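You operate a simulated robot arm through the tools that you are given. There is no shell and no other tool.

Carry out the task below with a simulated robot arm. There is one attempt and no reset: what you move stays moved.

## Task
Tie the mesh end down with both tie wires and the red hook tool.
Fine: shut the cradle clamp before twisting and open it after; the tool goes back in its holder. Set down upright: red hook tool. Where these are worked on the way, their far stop is far enough and under half their travel is too little: cradle clamp.

Only the result counts: the job must be done as asked and must still hold three seconds after the hand-in. Knocking over, shifting, dropping, spilling or breaking anything else fails it.

## Robot
A 7-joint arm with a three-finger gripper, fixed in place. Base frame: the origin is at the foot of the arm, x ahead of it, y to its left, z up. Readings come in cm, degrees, newtons and seconds.
With the tool pointing down near the work surface it reaches from about 10 to 86 cm from the base axis. Its first joint turns from -166.0 to 166.0 degrees. Payload 2.94 kg.
Tool frame: the origin (TCP) lies between the finger pads and is the grasp point; the fingertips stand 3 cm ahead of it; z points along the fingers, y is the line along which they close. Largest opening 13.2 cm; the body of the gripper starts 10.7 cm behind the TCP.
Orientation is that of the tool frame in the base frame, as [roll, pitch, yaw] about the fixed x, y, z axes, in that order (R = Rz(yaw) Ry(pitch) Rx(roll)). With the fingers straight down and closing along the base's y, the tool's x points along the base's -x, its y along +y and its z along -z.

## Interface
- The arm moves only by the tool play_rows. Its argument "steps" is a list of rows, each an object of numbers (a shift or turn left out is 0, a gripper value left out holds the last): "jaw": the gripper command, from -1 (fully open) to 1 (shut), values between in proportion; "x", "y", "z": the shift along the tool's x, y, z in units of 25 mm (1.0 is 25 mm); "wx", "wy", "wz": the turn, a rotation vector about the tool's x, y, z in units of 5 degrees (1.0 is 5 degrees). In form: [{"jaw": .., "x": .., "y": .., "z": .., "wx": .., "wy": .., "wz": ..}, ...]. A call has 1 to 20 rows; each row shifts and turns the commanded pose from where the row before left it, along the tool's axes as they then stand. A call with a number of a shift or a turn outside -1 to 1 is refused whole. Each row takes 0.2 s and may step no farther than 5 cm and 8.6 degrees from the row before; otherwise, or with a gripper value out of range, the whole call is refused. Where a pose cannot be reached the arm comes as near as it can. A force on the tool above 90 N (or 10 N above the force at the start of the call, whichever is more), or a blocked arm, ends the call early, and 0.2 s more pass. The fingers move at their own pace and stop on an object; they squeeze with about 35 N. The grip force told is the motor's: it shows also when the fingers shut on nothing. Time passes only in rows, and 0.2 s behind the last, so rows that do not move let the fingers close. The reply holds the time, the measured pose of the TCP, the force on the tool along the base axes, the opening and the grip force, in the units named above and with some noise, with the torque about the TCP (base axes, N m) and any sound that the robot's microphone picked up.
- Cameras (640 x 400 px; columns grow to the right, rows downward): "scene" is fixed at [4.85, -65.28, 154.29]; the picture's right is [0.90, -0.44, 0.00], its down [-0.16, -0.32, -0.93] and it looks along [0.41, 0.84, -0.36] (base axes); focal length 351 px, centre (320, 200). "wrist" rides on the gripper at [7.2, 0.3, -14.4] in the tool frame; the picture's right is [-0.04, 1.00, 0.00], its down [-0.88, -0.04, -0.48] and it looks along [-0.47, -0.02, 0.88] (tool axes); focal length 256 px, centre (320, 200). There is no depth. A picture from a camera that has moved, and an enlarged one, comes with that camera's place and axes in the base frame and with its lens.
- grab_frame(camera): a new picture of that camera. No time passes.
- raise_lower(by): slides the trunk up (or, below 0, down) by that many cm; the arm rides with it, the base frame stays. It gives what a move gives, with no picture.
- enlarge(camera, box): a new picture of the part [left, top, right, bottom] of that camera's present view, enlarged. No time passes.
- finish_job(): hands the job in; it is judged then, once.

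Places have to be worked out from the pictures, the camera data and where the tool is seen. Open the gripper and draw the arm clear of the work before you hand the job in, unless the task says otherwise.

The tools are called after "Call:" as name(argument=value, ...) on one line, values as JSON. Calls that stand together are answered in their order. play_rows: Moves the arm, as the interface text tells. Its arguments: {"type":"object","properties":{"steps":{"type":"array","items":{"type":"object","properties":{"jaw":{"type":"number"},"x":{"type":"number"},"y":{"type":"number"},"z":{"type":"number"},"wx":{"type":"number"},"wy":{"type":"number"},"wz":{"type":"number"}}}}},"required":["steps"]} The other tools are called the same way: raise_lower (by) slides the trunk up or down; grab_frame (camera) takes a picture; enlarge (camera, box) takes an enlarged picture of a part of a camera's view; finish_job () hands the job in.

At the start:

```text
t: 0.0
ee_pos: [58.83, 29.51, 139.61]
orientation: [180.0, 0.0, 180.0]
contact_force: [0.3, -0.8, 0.5]
ft_torque: [0.0, -0.01, 0.01]
finger_gap: 13.19
gripper_force: 0.1
trunk travel left (down, up): [-45.0, 9.0]
```

scene: 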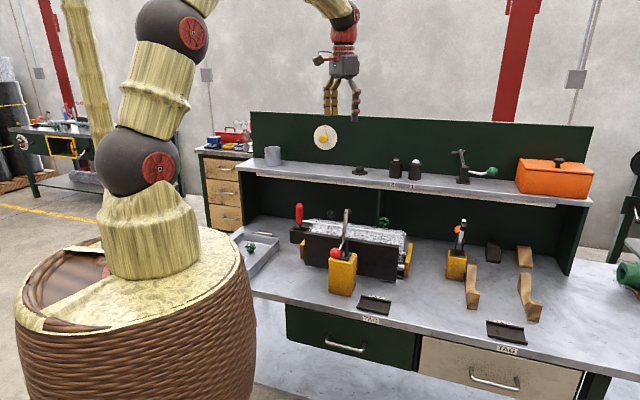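
wrist: 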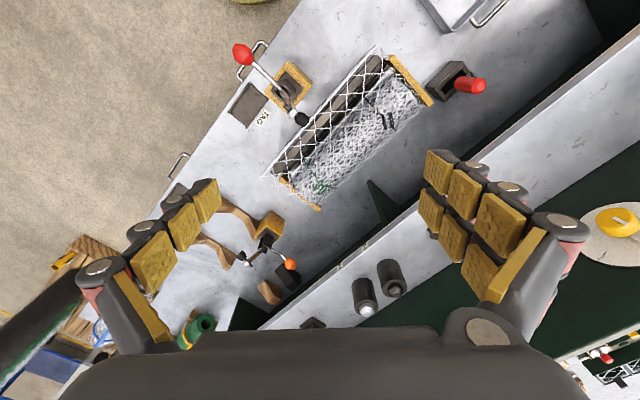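

I'll begin by looking closely at the bench from both cameras, before moving anything.

Call:
enlarge(camera="scene", box=[230, 180, 430, 305])

Call:
enlarge(camera="scene", box=[400, 200, 560, 300])

Call:
enlarge(camera="wrist", box=[220, 30, 500, 205])

Call:
enlarge(camera="wrist", box=[150, 170, 400, 326])

```text
3.20 times, centred on (330, 242) of scene
camera zoom: at [4.85, -65.28, 154.29], right [0.9, -0.44, 0.0], down [-0.16, -0.32, -0.93], along [0.41, 0.84, -0.36], focal length 1124 px, centre (288, 64)
```

zoom: 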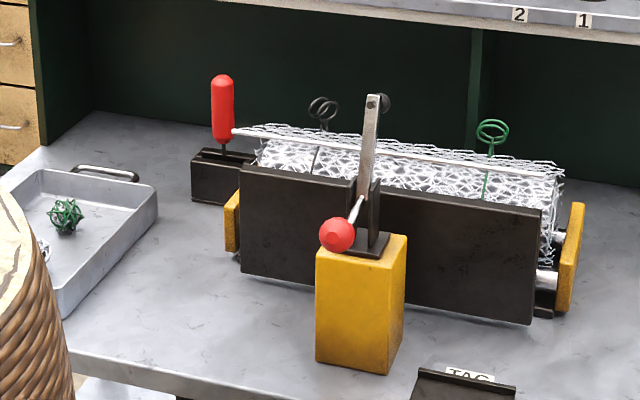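

```text
4.00 times, centred on (480, 250) of scene
camera zoom: at [4.85, -65.28, 154.29], right [0.9, -0.44, 0.0], down [-0.16, -0.32, -0.93], along [0.41, 0.84, -0.36], focal length 1406 px, centre (-320, 0)
```

zoom: 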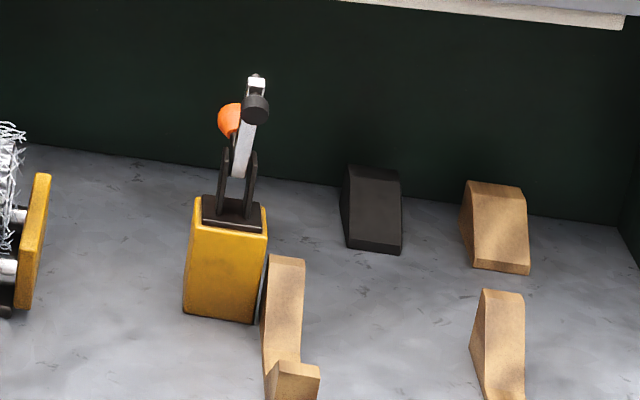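

```text
2.29 times, centred on (360, 118) of wrist
camera zoom: at [51.61, 29.93, 153.96], right [0.04, 1.0, 0.0], down [0.88, -0.04, 0.48], along [0.47, -0.02, -0.88], focal length 585 px, centre (229, 389)
```

zoom: 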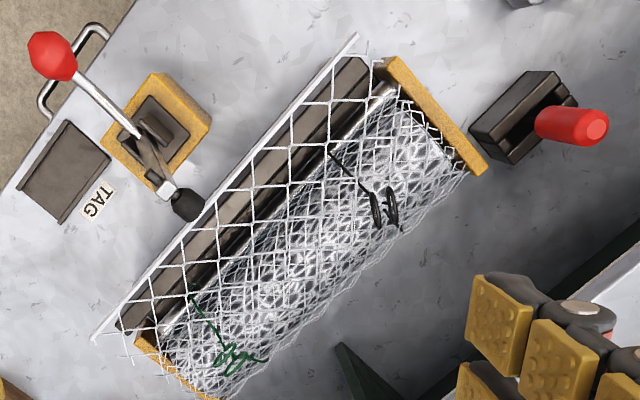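

```text
2.56 times, centred on (275, 248) of wrist
camera zoom: at [51.61, 29.93, 153.96], right [0.04, 1.0, 0.0], down [0.88, -0.04, 0.48], along [0.47, -0.02, -0.88], focal length 655 px, centre (435, 77)
```

zoom: 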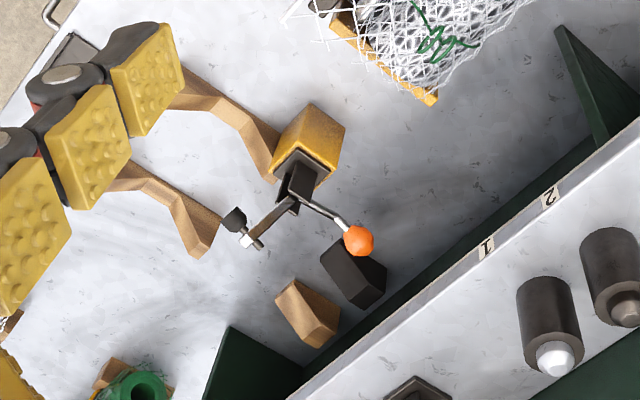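

The two tie wires (black near [62, 42, 102], green near [75, 28, 102]), the red hook tool (near [57, 61, 95]) and the red-ball cradle clamp (ball near [50, 16, 101]) are roughly located. I lower the trunk a bit for a closer view.

Call:
raise_lower(by=-15)

Call:
grab_frame(camera="wrist")

Call:
grab_frame(camera="scene")

```text
t: 1.8
ee_pos: [58.91, 29.52, 124.72]
orientation: [-180.0, 0.0, -180.0]
contact_force: [0.0, -0.2, 0.2]
ft_torque: [-0.01, -0.01, 0.02]
finger_gap: 13.21
gripper_force: 0.1
trunk travel left (down, up): [-30.0, 24.0]
```

```text
taken
camera wrist: at [51.6, 29.92, 139.0], right [0.04, 1.0, 0.0], down [0.88, -0.04, 0.48], along [0.48, -0.02, -0.88], focal length 256 px, centre (320, 200)
```

wrist: 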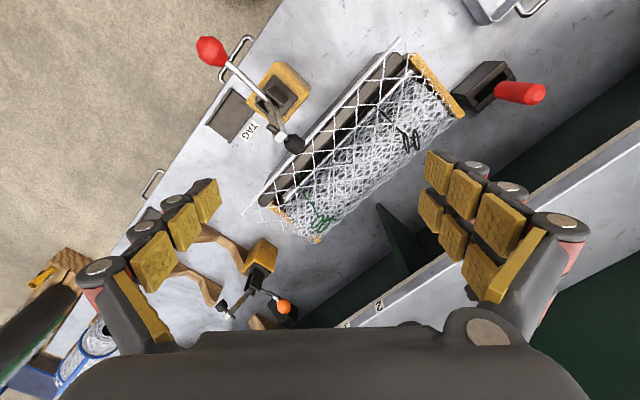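

```text
taken
```

scene: 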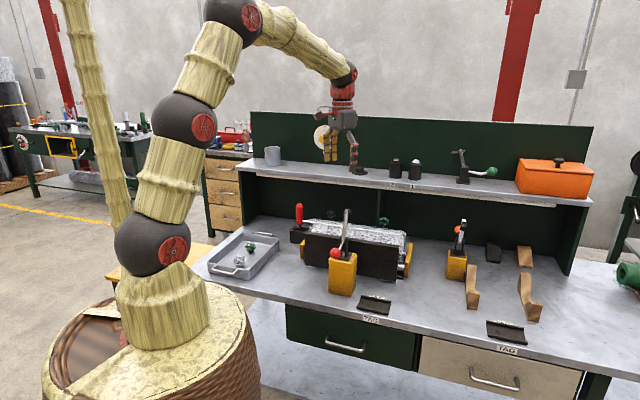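

Trunk went down cleanly. I zoom into the wires, the tool and the clamp from here.

Call:
enlarge(camera="wrist", box=[370, 90, 450, 140])

Call:
enlarge(camera="wrist", box=[280, 180, 360, 230])

Call:
enlarge(camera="wrist", box=[440, 40, 568, 120])

Call:
enlarge(camera="wrist", box=[190, 30, 318, 110])

Call:
enlarge(camera="scene", box=[280, 190, 344, 230])

Call:
enlarge(camera="scene", box=[350, 200, 414, 240])

```text
8.00 times, centred on (410, 115) of wrist
camera zoom: at [51.6, 29.92, 139.0], right [0.04, 1.0, 0.0], down [0.88, -0.04, 0.48], along [0.48, -0.02, -0.88], focal length 2048 px, centre (-400, 880)
```

zoom: 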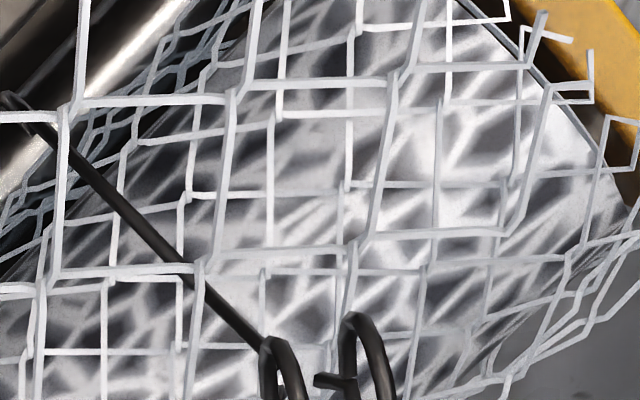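

```text
8.00 times, centred on (320, 205) of wrist
camera zoom: at [51.6, 29.92, 139.0], right [0.04, 1.0, 0.0], down [0.88, -0.04, 0.48], along [0.48, -0.02, -0.88], focal length 2048 px, centre (320, 160)
```

zoom: 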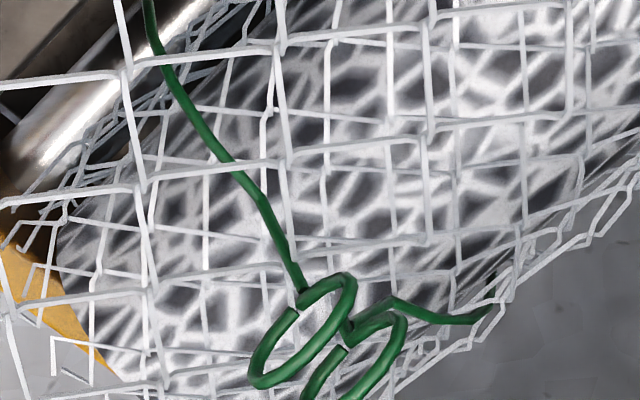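

```text
5.00 times, centred on (504, 80) of wrist
camera zoom: at [51.6, 29.92, 139.0], right [0.04, 1.0, 0.0], down [0.88, -0.04, 0.48], along [0.48, -0.02, -0.88], focal length 1280 px, centre (-600, 800)
```

zoom: 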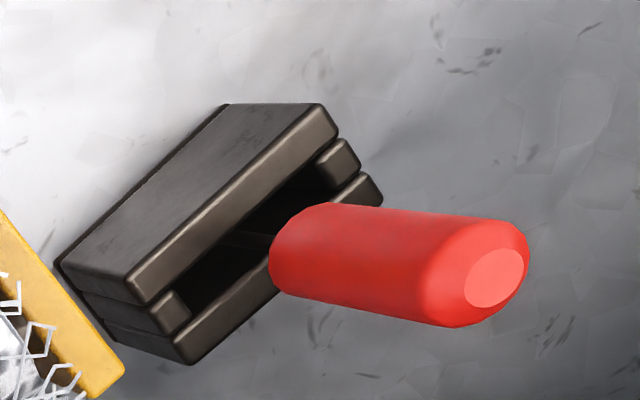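

```text
5.00 times, centred on (254, 70) of wrist
camera zoom: at [51.6, 29.92, 139.0], right [0.04, 1.0, 0.0], down [0.88, -0.04, 0.48], along [0.48, -0.02, -0.88], focal length 1280 px, centre (650, 850)
```

zoom: 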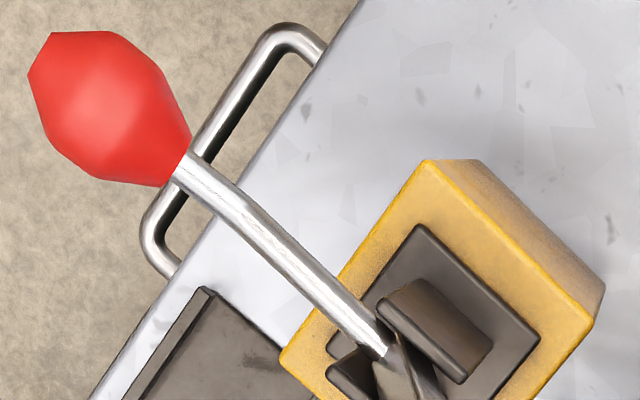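

```text
10.00 times, centred on (312, 210) of scene
camera zoom: at [4.85, -65.28, 154.29], right [0.9, -0.44, 0.0], down [-0.16, -0.32, -0.93], along [0.41, 0.84, -0.36], focal length 3514 px, centre (400, 100)
```

zoom: 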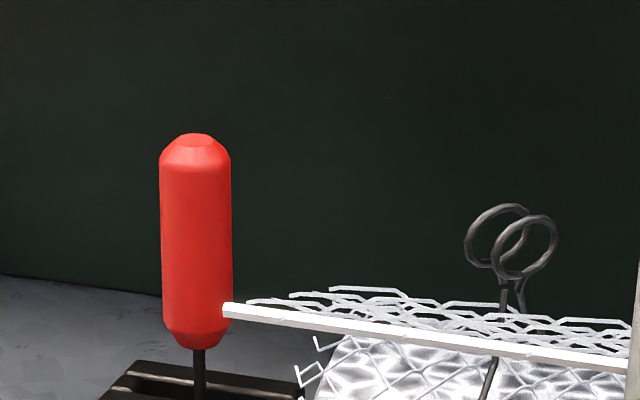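

```text
10.00 times, centred on (382, 220) of scene
camera zoom: at [4.85, -65.28, 154.29], right [0.9, -0.44, 0.0], down [-0.16, -0.32, -0.93], along [0.41, 0.84, -0.36], focal length 3514 px, centre (-300, 0)
```

zoom: 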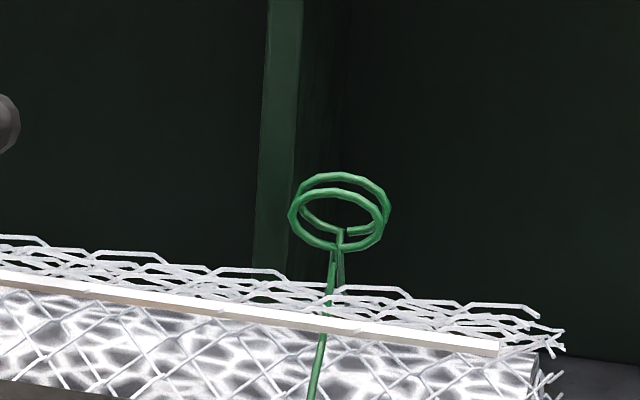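

The two loops of each wire stand above the roll and the clamp's arm is upright (open), lever lying out to the front. I turn the gripper 45° to line up with the bench and move over the clamp to measure it.

Call:
play_rows(steps=[{"wz": -1}, {"wz": -1}, {"wz": -1}, {"wz": -1}, {"wz": -1}, {"wz": -1}, {"wz": -1}, {"wz": -1}, {"wz": -1}, {"x": 0.98, "y": -0.43}, {"x": 0.98, "y": -0.43}, {"x": 0.98, "y": -0.43}, {}])

Call:
grab_frame(camera="wrist")

Call:
grab_frame(camera="scene")

```text
t: 4.5
ee_pos: [56.05, 22.01, 124.58]
orientation: [179.9, 0.1, -135.1]
contact_force: [0.8, 0.3, 0.1]
ft_torque: [0.01, 0.0, -0.03]
finger_gap: 13.21
gripper_force: 0.1
trunk travel left (down, up): [-30.0, 24.0]
```

```text
taken
camera wrist: at [50.62, 17.2, 138.88], right [-0.68, 0.74, 0.0], down [0.65, 0.59, 0.48], along [0.35, 0.32, -0.88], focal length 256 px, centre (320, 200)
```

wrist: 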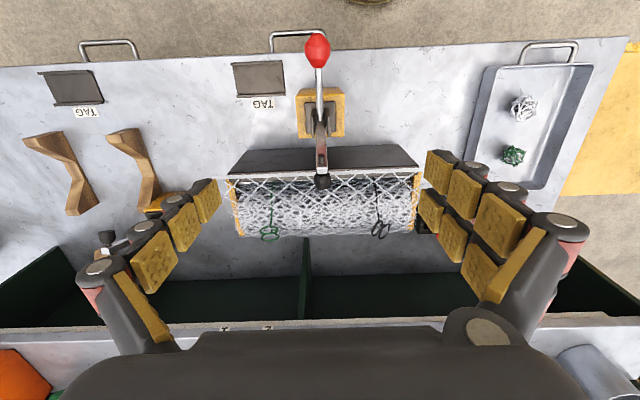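

```text
taken
```

scene: 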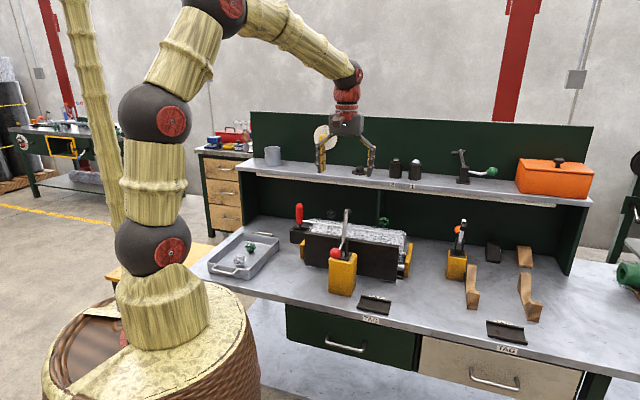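

The bench runs almost exactly at 135°, so the gripper is now aligned. Zooming in on the clamp and roll.

Call:
enlarge(camera="wrist", box=[256, 30, 384, 110])

Call:
enlarge(camera="wrist", box=[220, 90, 428, 220])

Call:
enlarge(camera="scene", box=[310, 200, 390, 250])

Call:
enlarge(camera="scene", box=[310, 240, 390, 290])

Call:
enlarge(camera="wrist", box=[350, 180, 430, 230])

Call:
enlarge(camera="wrist", box=[230, 200, 310, 250])

```text
5.00 times, centred on (320, 70) of wrist
camera zoom: at [50.62, 17.2, 138.88], right [-0.68, 0.74, 0.0], down [0.65, 0.59, 0.48], along [0.35, 0.32, -0.88], focal length 1280 px, centre (320, 850)
```

zoom: 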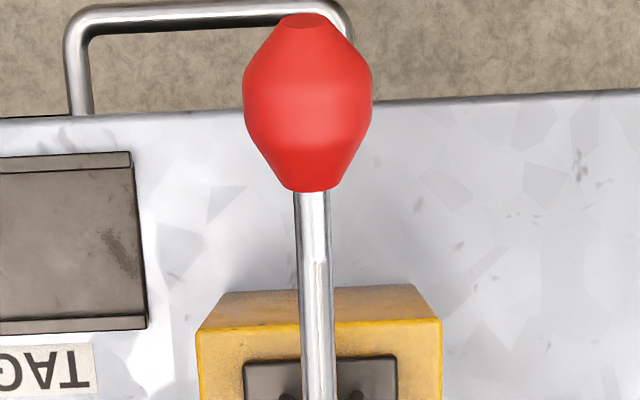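

```text
3.08 times, centred on (324, 155) of wrist
camera zoom: at [50.62, 17.2, 138.88], right [-0.68, 0.74, 0.0], down [0.65, 0.59, 0.48], along [0.35, 0.32, -0.88], focal length 788 px, centre (308, 338)
```

zoom: 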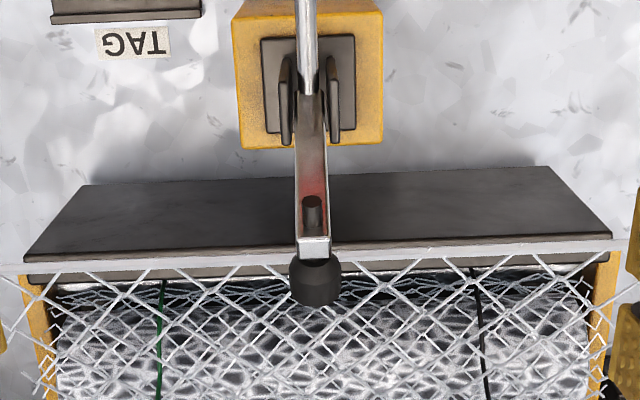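

```text
8.00 times, centred on (350, 225) of scene
camera zoom: at [4.85, -65.28, 154.29], right [0.9, -0.44, 0.0], down [-0.16, -0.32, -0.93], along [0.41, 0.84, -0.36], focal length 2811 px, centre (80, 0)
```

zoom: 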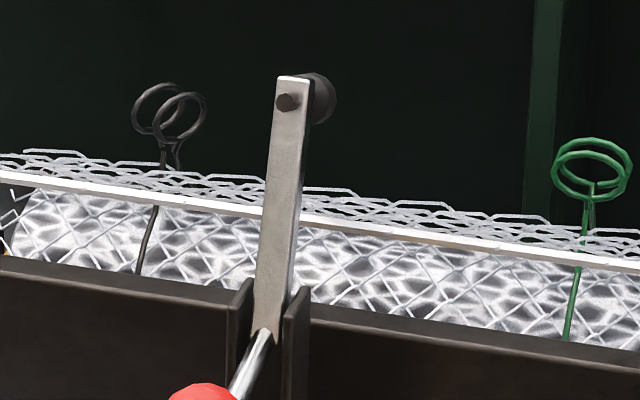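

```text
8.00 times, centred on (350, 265) of scene
camera zoom: at [4.85, -65.28, 154.29], right [0.9, -0.44, 0.0], down [-0.16, -0.32, -0.93], along [0.41, 0.84, -0.36], focal length 2811 px, centre (80, -320)
```

zoom: 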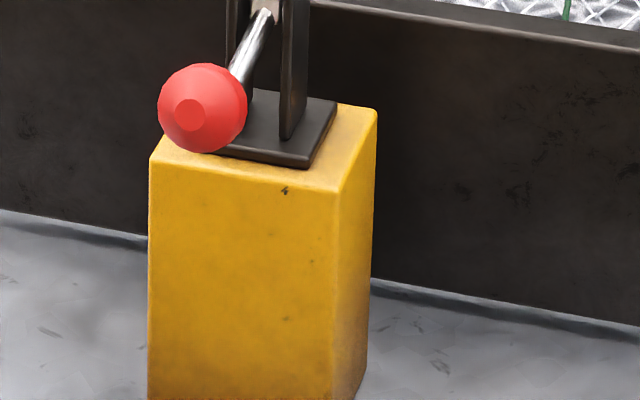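

```text
8.00 times, centred on (390, 205) of wrist
camera zoom: at [50.62, 17.2, 138.88], right [-0.68, 0.74, 0.0], down [0.65, 0.59, 0.48], along [0.35, 0.32, -0.88], focal length 2048 px, centre (-240, 160)
```

zoom: 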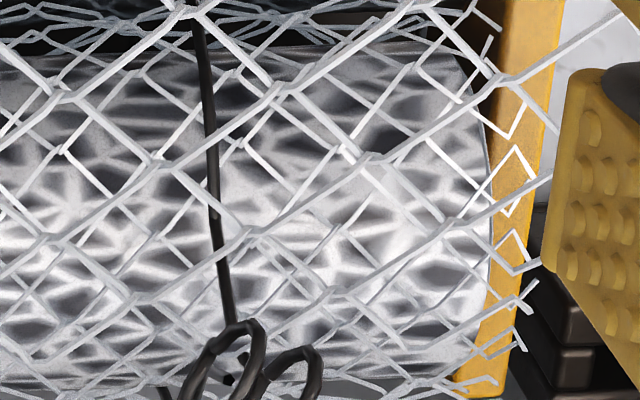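

```text
8.00 times, centred on (270, 225) of wrist
camera zoom: at [50.62, 17.2, 138.88], right [-0.68, 0.74, 0.0], down [0.65, 0.59, 0.48], along [0.35, 0.32, -0.88], focal length 2048 px, centre (720, 0)
```

zoom: 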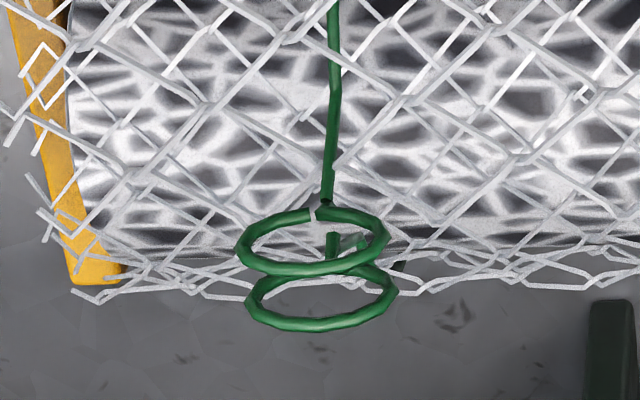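

The knob centre works out at about u=23.9, v=46.6, z=101 in bench axes (u right, v back), pivot near v=54.4, z=101. I move above the knob and descend with open fingers straddling it.

Call:
play_rows(steps=[{"jaw": -1, "x": 0.9}, {"x": 0.9}, {"x": 0.9}, {"x": 0.74, "y": 0.05}, {"z": 1}, {"z": 1}, {"z": 1}, {"z": 1}, {"z": 1}, {"z": 1}, {"z": 1}, {"z": 1}, {"z": 1}, {"z": 0.3}, {}])

Call:
grab_frame(camera="wrist")

Call:
enlarge(camera="scene", box=[260, 180, 420, 280])

```text
t: 7.8
ee_pos: [49.83, 15.93, 101.27]
orientation: [180.0, 0.0, -135.0]
contact_force: [0.1, -0.4, 0.7]
ft_torque: [-0.04, 0.01, 0.02]
finger_gap: 13.2
gripper_force: 0.0
trunk travel left (down, up): [-30.0, 24.0]
```

```text
taken
camera wrist: at [44.42, 11.16, 115.69], right [-0.68, 0.74, 0.0], down [0.65, 0.59, 0.48], along [0.35, 0.32, -0.88], focal length 256 px, centre (320, 200)
```

wrist: 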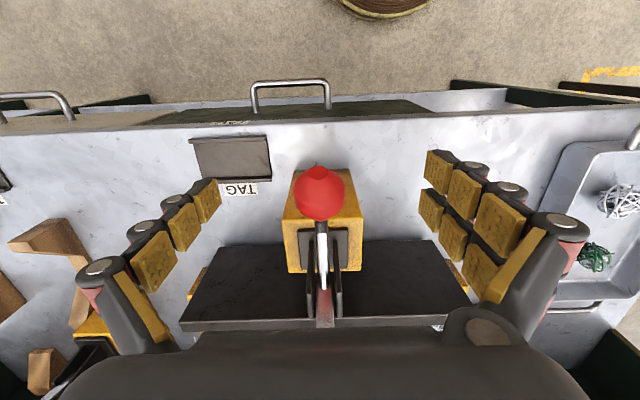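

```text
4.00 times, centred on (340, 230) of scene
camera zoom: at [4.85, -65.28, 154.29], right [0.9, -0.44, 0.0], down [-0.16, -0.32, -0.93], along [0.41, 0.84, -0.36], focal length 1406 px, centre (240, 80)
```

zoom: 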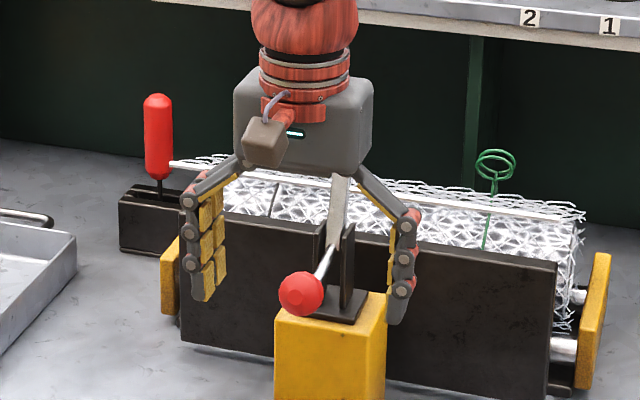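

The TCP projects onto the knob in both cameras, so I close on it.

Call:
play_rows(steps=[{"jaw": 1}, {}, {}, {}, {}, {}, {}])

Call:
enlarge(camera="scene", box=[260, 180, 420, 280])

```text
t: 9.3
ee_pos: [49.87, 15.81, 101.31]
orientation: [-179.9, -0.1, -135.0]
contact_force: [0.9, -2.3, -0.8]
ft_torque: [-0.03, -0.02, -0.04]
finger_gap: 3.08
gripper_force: 14.5
trunk travel left (down, up): [-30.0, 24.0]
```

```text
4.00 times, centred on (340, 230) of scene
camera zoom: at [4.85, -65.28, 154.29], right [0.9, -0.44, 0.0], down [-0.16, -0.32, -0.93], along [0.41, 0.84, -0.36], focal length 1406 px, centre (240, 80)
```

zoom: 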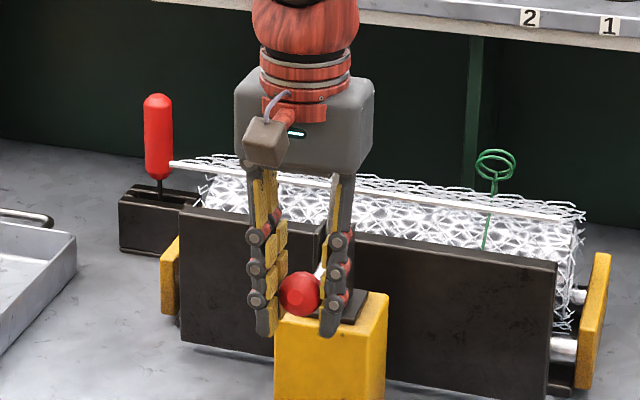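

Knob is held (3.1 cm). I lift it along the first 30° of its arc and watch the forces.

Call:
play_rows(steps=[{"jaw": 1, "z": -0.28, "x": -0.01}, {"z": -0.27, "x": -0.04}, {"z": -0.27, "x": -0.06}, {"z": -0.26, "x": -0.08}, {"z": -0.25, "x": -0.11}, {"z": -0.25, "x": -0.12}, {}])

Call:
enlarge(camera="scene", box=[260, 180, 420, 280])

```text
t: 10.9
ee_pos: [50.59, 16.76, 105.36]
orientation: [179.9, -0.1, -135.0]
contact_force: [7.4, -7.3, -16.3]
ft_torque: [-0.81, 0.82, -0.02]
finger_gap: 3.01
gripper_force: 45.3
trunk travel left (down, up): [-30.0, 24.0]
```

```text
4.00 times, centred on (340, 230) of scene
camera zoom: at [4.85, -65.28, 154.29], right [0.9, -0.44, 0.0], down [-0.16, -0.32, -0.93], along [0.41, 0.84, -0.36], focal length 1406 px, centre (240, 80)
```

zoom: 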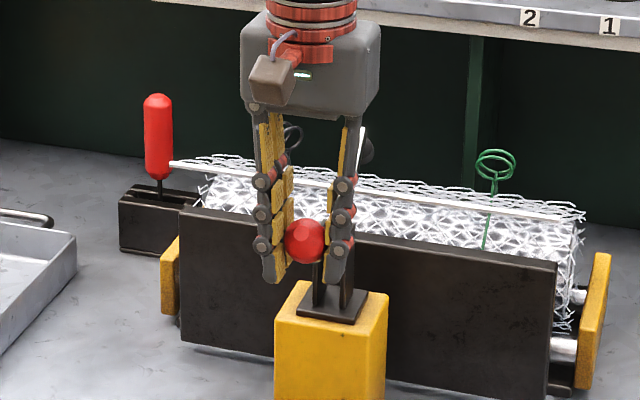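

The lever follows and the arm is coming down. I continue along the next 30° of the arc.

Call:
play_rows(steps=[{"jaw": 1, "z": -0.23, "x": -0.15}, {"z": -0.22, "x": -0.17}, {"z": -0.2, "x": -0.19}, {"z": -0.19, "x": -0.2}, {"z": -0.17, "x": -0.22}, {"z": -0.15, "x": -0.23}, {}])

Call:
enlarge(camera="scene", box=[260, 180, 420, 280])

Call:
grab_frame(camera="wrist")

```text
t: 12.6
ee_pos: [52.59, 18.76, 108.31]
orientation: [180.0, 0.2, -135.0]
contact_force: [1.6, -13.6, 5.8]
ft_torque: [-0.45, 0.61, 0.07]
finger_gap: 3.11
gripper_force: 45.4
trunk travel left (down, up): [-30.0, 24.0]
```

```text
4.00 times, centred on (340, 230) of scene
camera zoom: at [4.85, -65.28, 154.29], right [0.9, -0.44, 0.0], down [-0.16, -0.32, -0.93], along [0.41, 0.84, -0.36], focal length 1406 px, centre (240, 80)
```

zoom: 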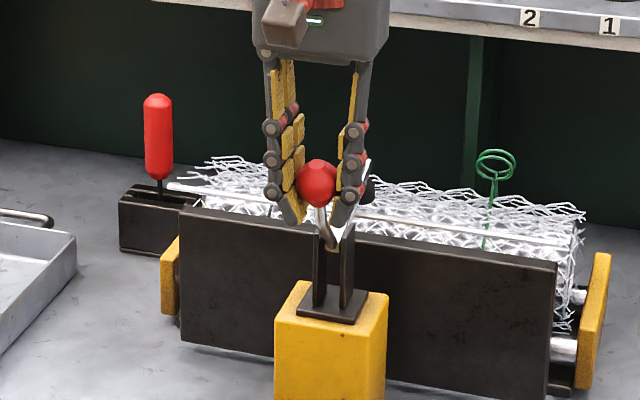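

```text
taken
camera wrist: at [47.27, 13.94, 122.68], right [-0.68, 0.74, 0.0], down [0.65, 0.59, 0.48], along [0.35, 0.32, -0.88], focal length 256 px, centre (320, 200)
```

wrist: 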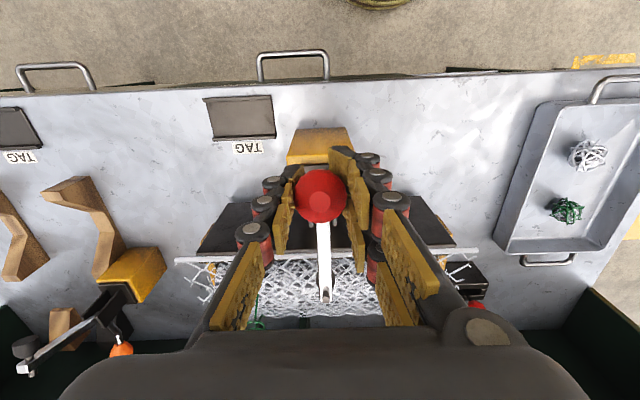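

The pad is now pressing the mesh bar down. I keep pushing the lever toward upright to find the stop.

Call:
play_rows(steps=[{"jaw": 1, "z": -0.13, "x": -0.24}, {"z": -0.11, "x": -0.25}, {"z": -0.09, "x": -0.26}, {"z": -0.07, "x": -0.27}, {"z": -0.05, "x": -0.27}, {"z": -0.03, "x": -0.27}, {}])

Call:
enlarge(camera="scene", box=[260, 180, 420, 280])

Call:
grab_frame(camera="wrist")

```text
t: 14.2
ee_pos: [54.65, 20.63, 109.38]
orientation: [179.7, -0.7, -134.9]
contact_force: [-33.0, -65.4, -5.1]
ft_torque: [-0.48, 0.4, 0.03]
finger_gap: 3.1
gripper_force: 44.8
trunk travel left (down, up): [-30.0, 24.0]
```

```text
4.00 times, centred on (340, 230) of scene
camera zoom: at [4.85, -65.28, 154.29], right [0.9, -0.44, 0.0], down [-0.16, -0.32, -0.93], along [0.41, 0.84, -0.36], focal length 1406 px, centre (240, 80)
```

zoom: 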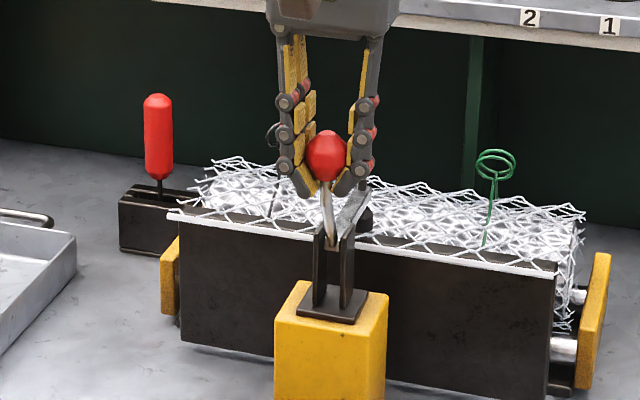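

```text
taken
camera wrist: at [49.44, 15.98, 123.69], right [-0.68, 0.74, 0.01], down [0.65, 0.6, 0.46], along [0.34, 0.32, -0.89], focal length 256 px, centre (320, 200)
```

wrist: 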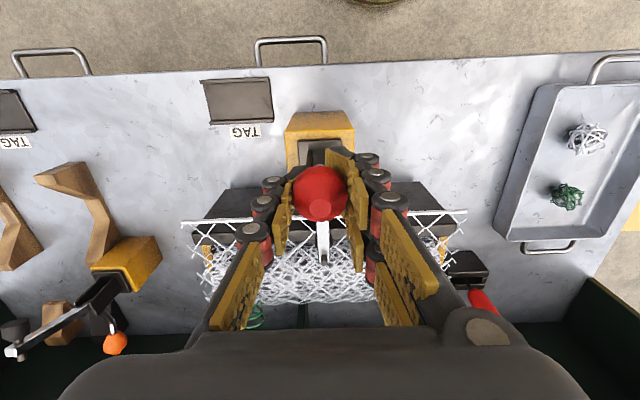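

Blocked at about 70 N with the bar seated on the cradle wall: that is the far stop. I ease the push off, open the fingers and rise clear to check that the clamp stays shut.

Call:
play_rows(steps=[{"jaw": 1, "x": 0.2}, {"x": 0.15}, {"jaw": -1}, {}, {}, {}, {}, {}])

Call:
enlarge(camera="scene", box=[260, 180, 420, 280])

```text
t: 15.9
ee_pos: [54.7, 20.89, 109.42]
orientation: [-180.0, 0.0, -134.9]
contact_force: [0.4, 1.2, 0.5]
ft_torque: [0.0, -0.03, 0.0]
finger_gap: 13.05
gripper_force: 0.0
trunk travel left (down, up): [-30.0, 24.0]
```

```text
4.00 times, centred on (340, 230) of scene
camera zoom: at [4.85, -65.28, 154.29], right [0.9, -0.44, 0.0], down [-0.16, -0.32, -0.93], along [0.41, 0.84, -0.36], focal length 1406 px, centre (240, 80)
```

zoom: 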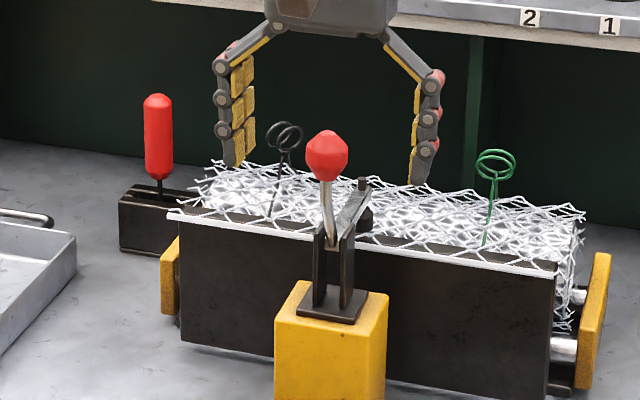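

The clamp stays shut, lever upright with the bar held on the cradle. I rise and move left to look at the hook tool in its holder.

Call:
play_rows(steps=[{"jaw": -1, "z": -1}, {"z": -1}, {"z": -1}, {"z": -1}, {"z": -1}, {"z": -1}, {"y": 1, "x": -0.8}, {"y": 1, "x": -0.8}, {"y": 1, "x": -0.8}, {"y": 1, "x": -0.8}, {"y": 1, "x": -0.8}, {"y": 1, "x": -0.8}, {"y": 1, "x": -0.8}, {"y": 1}, {"y": 1}, {"y": 1}, {}])

Call:
grab_frame(camera="wrist")

Call:
grab_frame(camera="scene")

```text
t: 19.6
ee_pos: [46.94, 48.55, 124.31]
orientation: [-179.9, 0.1, -134.9]
contact_force: [0.1, 0.5, -0.1]
ft_torque: [0.01, -0.06, 0.0]
finger_gap: 13.18
gripper_force: 0.1
trunk travel left (down, up): [-30.0, 24.0]
```

```text
taken
camera wrist: at [41.61, 43.79, 138.74], right [-0.68, 0.74, 0.0], down [0.65, 0.59, 0.48], along [0.35, 0.32, -0.88], focal length 256 px, centre (320, 200)
```

wrist: 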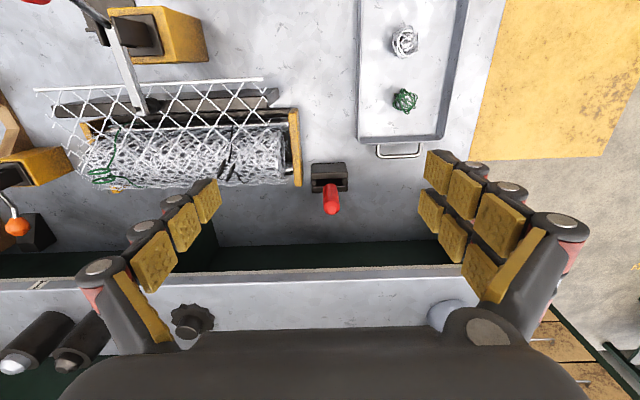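

```text
taken
```

scene: 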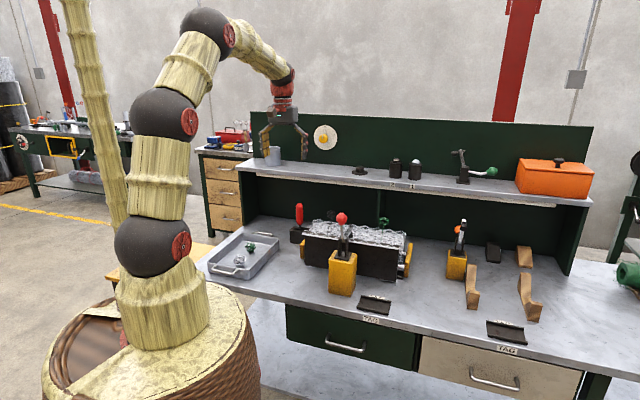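

The tool's handle top is at about u=-2.7, v=83.4, z≈99.9, close in front of the shelf edge (v≈87, z≈112). I zoom on it, the shelf edge and the wires after clamping.

Call:
enlarge(camera="wrist", box=[280, 140, 408, 220])

Call:
enlarge(camera="wrist", box=[70, 70, 310, 220])

Call:
enlarge(camera="scene", box=[270, 190, 350, 240])

Call:
enlarge(camera="scene", box=[350, 200, 414, 240])

Call:
enlarge(camera="scene", box=[230, 80, 390, 180])

```text
5.00 times, centred on (344, 180) of wrist
camera zoom: at [41.61, 43.79, 138.74], right [-0.68, 0.74, 0.0], down [0.65, 0.59, 0.48], along [0.35, 0.32, -0.88], focal length 1280 px, centre (200, 300)
```

zoom: 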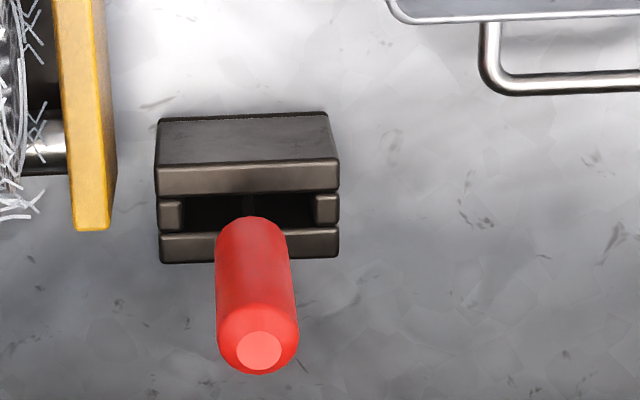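

```text
2.67 times, centred on (190, 145) of wrist
camera zoom: at [41.61, 43.79, 138.74], right [-0.68, 0.74, 0.0], down [0.65, 0.59, 0.48], along [0.35, 0.32, -0.88], focal length 683 px, centre (667, 347)
```

zoom: 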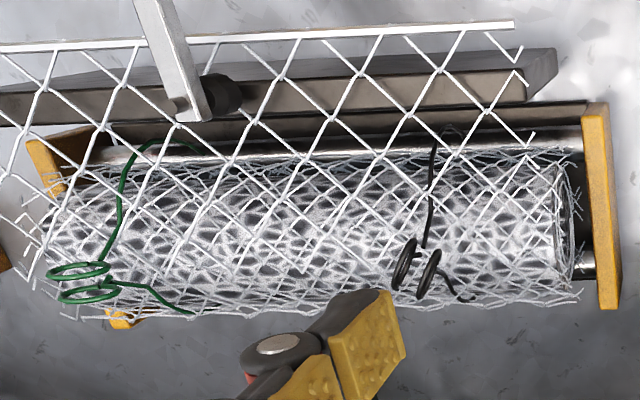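

```text
8.00 times, centred on (310, 215) of scene
camera zoom: at [4.85, -65.28, 154.29], right [0.9, -0.44, 0.0], down [-0.16, -0.32, -0.93], along [0.41, 0.84, -0.36], focal length 2811 px, centre (400, 80)
```

zoom: 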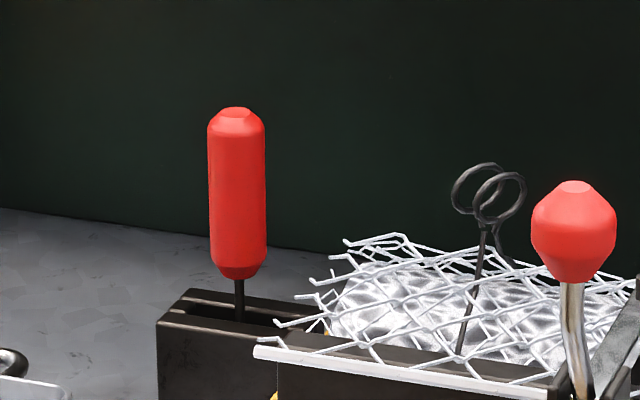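

```text
10.00 times, centred on (382, 220) of scene
camera zoom: at [4.85, -65.28, 154.29], right [0.9, -0.44, 0.0], down [-0.16, -0.32, -0.93], along [0.41, 0.84, -0.36], focal length 3514 px, centre (-300, 0)
```

zoom: 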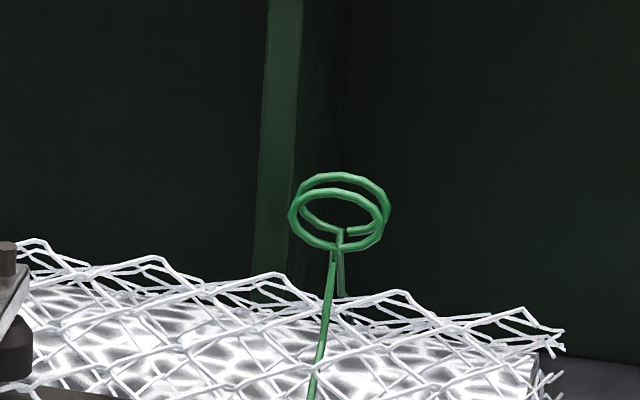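

```text
4.00 times, centred on (310, 130) of scene
camera zoom: at [4.85, -65.28, 154.29], right [0.9, -0.44, 0.0], down [-0.16, -0.32, -0.93], along [0.41, 0.84, -0.36], focal length 1406 px, centre (360, 480)
```

zoom: 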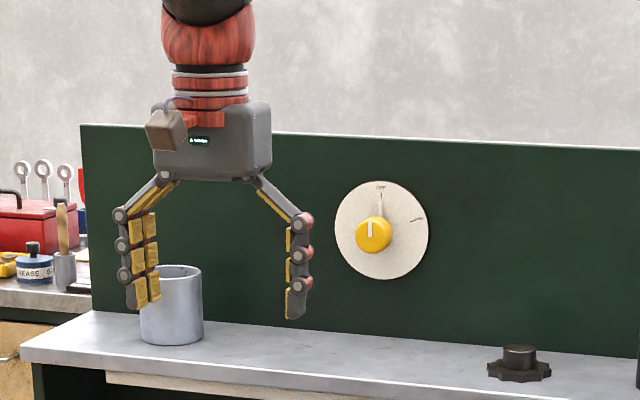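

Loop pairs: green centred near (33.9, 74.9, 101) with its axis along v; black near (13.8, 74.9, 101) with its axis turned toward −u. The tool stands 3.5 cm in front of the shelf, so I tilt the gripper 12° (body toward the front), narrow it to 7 cm and come above the handle.

Call:
play_rows(steps=[{"jaw": -0.06, "wy": -0.8}, {"wy": -0.8}, {"wy": -0.8}, {"x": -0.6175, "y": 0.078, "z": 0.914}, {"x": -0.6175, "y": 0.078, "z": 0.914}, {"x": -0.6175, "y": 0.078, "z": 0.914}, {"x": -0.6175, "y": 0.078, "z": 0.914}, {"x": -0.6175, "y": 0.078, "z": 0.914}, {"x": -0.6175, "y": 0.078, "z": 0.914}, {"x": -0.6175, "y": 0.078, "z": 0.914}, {"x": -0.6175, "y": 0.078, "z": 0.914}, {}])

Call:
grab_frame(camera="wrist")

Call:
enlarge(camera="scene", box=[240, 130, 400, 230])

```text
t: 22.1
ee_pos: [57.22, 60.79, 109.1]
orientation: [-179.9, 12.0, -135.0]
contact_force: [0.4, 0.0, 1.0]
ft_torque: [-0.01, 0.02, 0.01]
finger_gap: 6.99
gripper_force: 0.0
trunk travel left (down, up): [-30.0, 24.0]
```

```text
taken
camera wrist: at [49.73, 54.08, 121.66], right [-0.68, 0.74, 0.01], down [0.56, 0.51, 0.65], along [0.47, 0.44, -0.76], focal length 256 px, centre (320, 200)
```

wrist: 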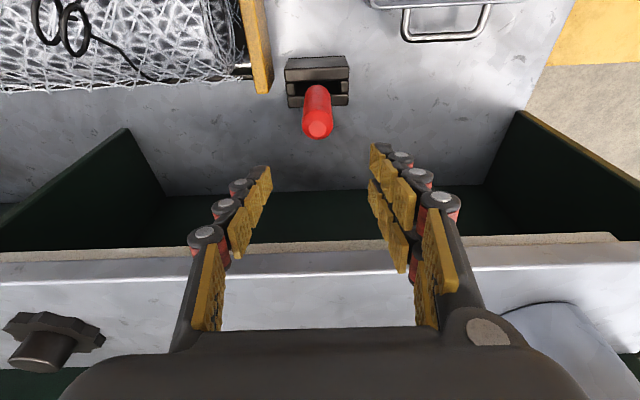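

```text
4.00 times, centred on (320, 180) of scene
camera zoom: at [4.85, -65.28, 154.29], right [0.9, -0.44, 0.0], down [-0.16, -0.32, -0.93], along [0.41, 0.84, -0.36], focal length 1406 px, centre (320, 280)
```

zoom: 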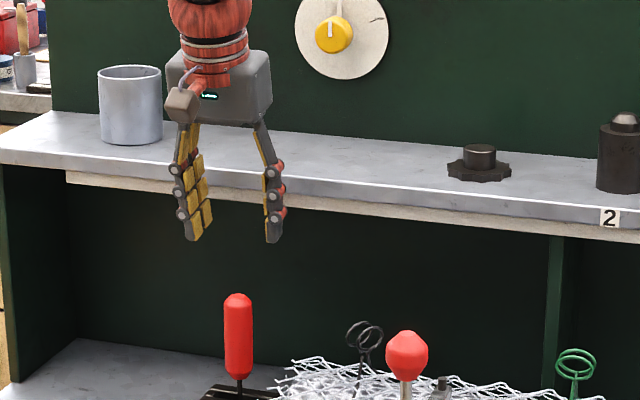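

TCP sits directly over the handle top (57.1, 60.9). I descend 11.7 cm vertically with the tilt kept.

Call:
play_rows(steps=[{"x": 0.195, "z": 0.915, "y": 0.015}, {"x": 0.195, "z": 0.915, "y": 0.015}, {"x": 0.195, "z": 0.915, "y": 0.015}, {"x": 0.195, "z": 0.915, "y": 0.015}, {"x": 0.195, "z": 0.915}, {}])

Call:
grab_frame(camera="wrist")

Call:
enlarge(camera="scene", box=[240, 150, 400, 250])

```text
t: 23.6
ee_pos: [57.08, 61.06, 97.42]
orientation: [179.9, 12.0, -135.0]
contact_force: [0.3, -0.3, -0.9]
ft_torque: [0.02, -0.01, 0.01]
finger_gap: 6.99
gripper_force: 0.0
trunk travel left (down, up): [-30.0, 24.0]
```

```text
taken
camera wrist: at [49.61, 54.19, 109.88], right [-0.68, 0.74, 0.01], down [0.56, 0.51, 0.65], along [0.47, 0.44, -0.76], focal length 256 px, centre (320, 200)
```

wrist: 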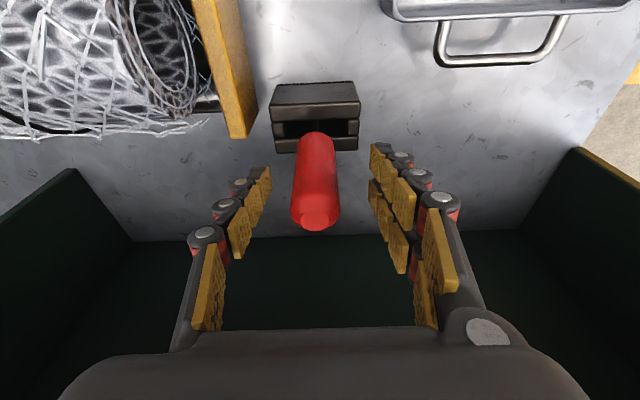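

```text
4.00 times, centred on (320, 200) of scene
camera zoom: at [4.85, -65.28, 154.29], right [0.9, -0.44, 0.0], down [-0.16, -0.32, -0.93], along [0.41, 0.84, -0.36], focal length 1406 px, centre (320, 200)
```

zoom: 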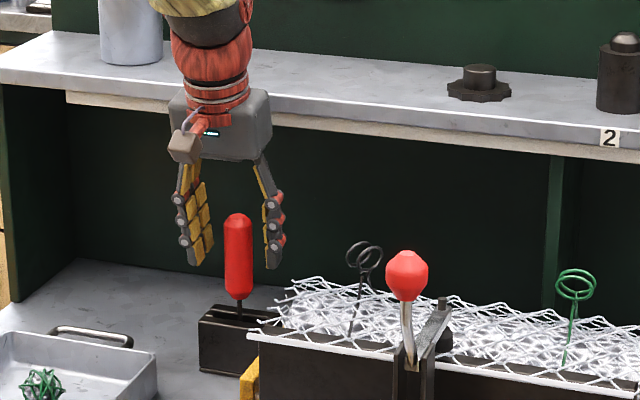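

The handle sits about 2–3 mm left of centre between the fingers; I centre and close.

Call:
play_rows(steps=[{"y": -0.1}, {}, {"jaw": 1}, {}, {}, {}, {}, {}])

Call:
enlarge(camera="scene", box=[260, 180, 340, 230])

Call:
enlarge(camera="wrist", box=[220, 60, 420, 260])

```text
t: 25.4
ee_pos: [57.07, 60.73, 97.41]
orientation: [179.9, 12.0, -135.1]
contact_force: [0.5, -0.6, 0.9]
ft_torque: [-0.02, 0.0, -0.03]
finger_gap: 2.84
gripper_force: 35.3
trunk travel left (down, up): [-30.0, 24.0]
```

```text
8.00 times, centred on (300, 205) of scene
camera zoom: at [4.85, -65.28, 154.29], right [0.9, -0.44, 0.0], down [-0.16, -0.32, -0.93], along [0.41, 0.84, -0.36], focal length 2811 px, centre (480, 160)
```

zoom: 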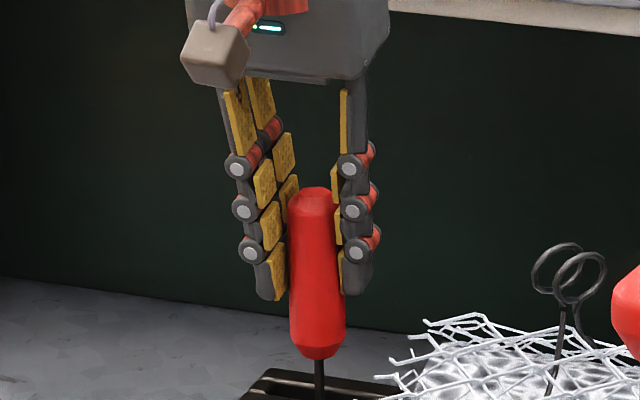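

```text
2.00 times, centred on (320, 160) of wrist
camera zoom: at [49.8, 54.0, 109.88], right [-0.68, 0.74, 0.01], down [0.56, 0.51, 0.65], along [0.47, 0.44, -0.76], focal length 512 px, centre (320, 280)
```

zoom: 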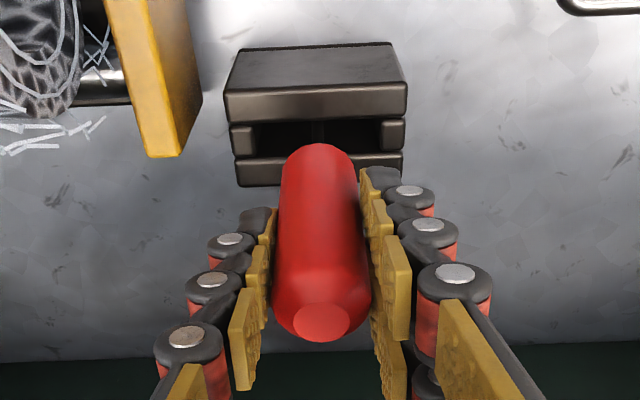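

The handle is held (2.84 cm). I lift it straight up out of the holder.

Call:
play_rows(steps=[{"jaw": 1, "x": -0.104, "z": -0.489}, {"x": -0.104, "z": -0.489}, {"x": -0.208, "z": -0.978}, {"x": -0.208, "z": -0.978}, {"x": -0.208, "z": -0.978}, {"x": -0.208, "z": -0.978}, {}])

Call:
enlarge(camera="scene", box=[260, 150, 372, 220])

Call:
grab_frame(camera="wrist")

```text
t: 26.9
ee_pos: [57.14, 60.81, 109.79]
orientation: [180.0, 11.8, -135.1]
contact_force: [0.5, 0.7, -1.9]
ft_torque: [0.01, 0.01, -0.01]
finger_gap: 2.83
gripper_force: 35.1
trunk travel left (down, up): [-30.0, 24.0]
```

```text
5.71 times, centred on (316, 185) of scene
camera zoom: at [4.85, -65.28, 154.29], right [0.9, -0.44, 0.0], down [-0.16, -0.32, -0.93], along [0.41, 0.84, -0.36], focal length 2008 px, centre (343, 286)
```

zoom: 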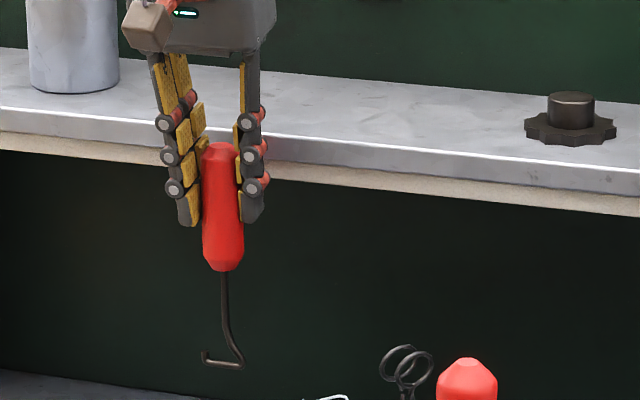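

```text
taken
camera wrist: at [49.8, 54.01, 122.32], right [-0.68, 0.74, 0.01], down [0.57, 0.51, 0.65], along [0.47, 0.44, -0.76], focal length 256 px, centre (320, 200)
```

wrist: 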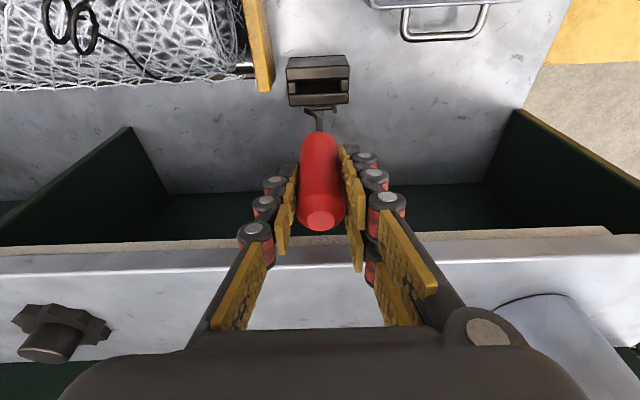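

The hook is clear: shaft kinks and carries a ~3 cm horizontal prong pointing −u with an upturned tip, about 14 cm below the TCP, centred on the handle axis. I raise it, carry it over to the front-right of the black wire, and turn it −27° so the prong lines up with the black loops' axis.

Call:
play_rows(steps=[{"jaw": 1, "x": -0.202, "z": -0.949}, {"x": -0.202, "z": -0.949}, {"x": -0.202, "z": -0.949}, {"x": -0.202, "z": -0.949}, {"x": 0.463, "y": -0.924, "z": -0.0985}, {"x": 0.463, "y": -0.924, "z": -0.0985}, {"x": 0.463, "y": -0.924, "z": -0.0985}, {"x": 0.463, "y": -0.924, "z": -0.0985}, {"x": 0.463, "y": -0.924, "z": -0.0985}, {"x": 0.463, "y": -0.924, "z": -0.0985}, {"x": 0.463, "y": -0.924, "z": -0.0985}, {"x": 0.463, "y": -0.924, "z": -0.0985}, {"x": 0.463, "y": -0.924, "z": -0.0985}, {"wx": 0.187, "wz": 0.88}, {"wx": 0.187, "wz": 0.88}, {"wx": 0.187, "wz": 0.88}, {"wx": 0.187, "wz": 0.88}, {"wx": 0.187, "wz": 0.88}, {"wx": 0.187, "wz": 0.88}, {}])

Call:
enlarge(camera="scene", box=[300, 150, 412, 220])

Call:
grab_frame(camera="wrist")

```text
t: 31.1
ee_pos: [64.4, 38.54, 119.53]
orientation: [-179.9, 12.0, -162.0]
contact_force: [0.3, 0.5, -1.5]
ft_torque: [-0.03, 0.0, 0.0]
finger_gap: 2.86
gripper_force: 35.5
trunk travel left (down, up): [-30.0, 24.0]
```

```text
5.71 times, centred on (356, 185) of scene
camera zoom: at [4.85, -65.28, 154.29], right [0.9, -0.44, 0.0], down [-0.16, -0.32, -0.93], along [0.41, 0.84, -0.36], focal length 2008 px, centre (114, 286)
```

zoom: 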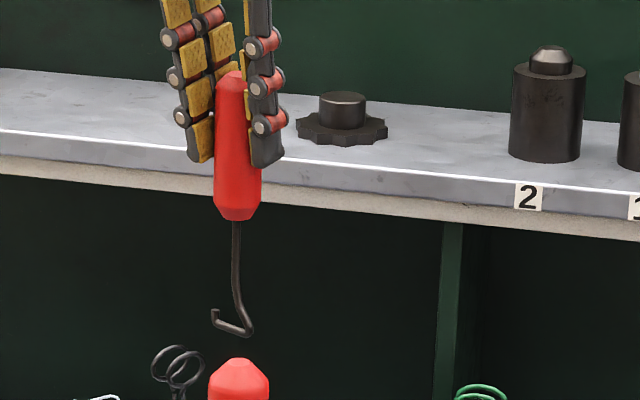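

```text
taken
camera wrist: at [54.62, 35.84, 132.06], right [-0.27, 0.96, 0.01], down [0.74, 0.2, 0.65], along [0.62, 0.18, -0.76], focal length 256 px, centre (320, 200)
```

wrist: 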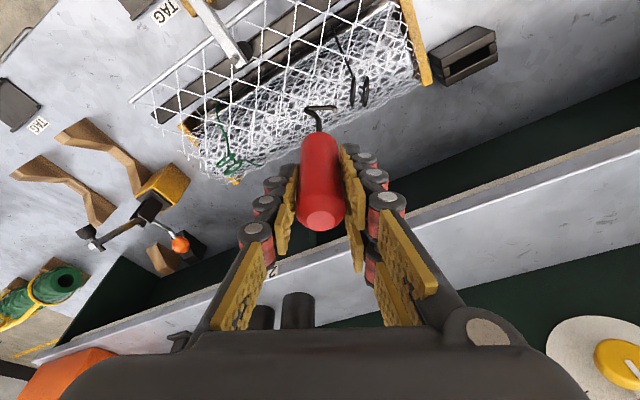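

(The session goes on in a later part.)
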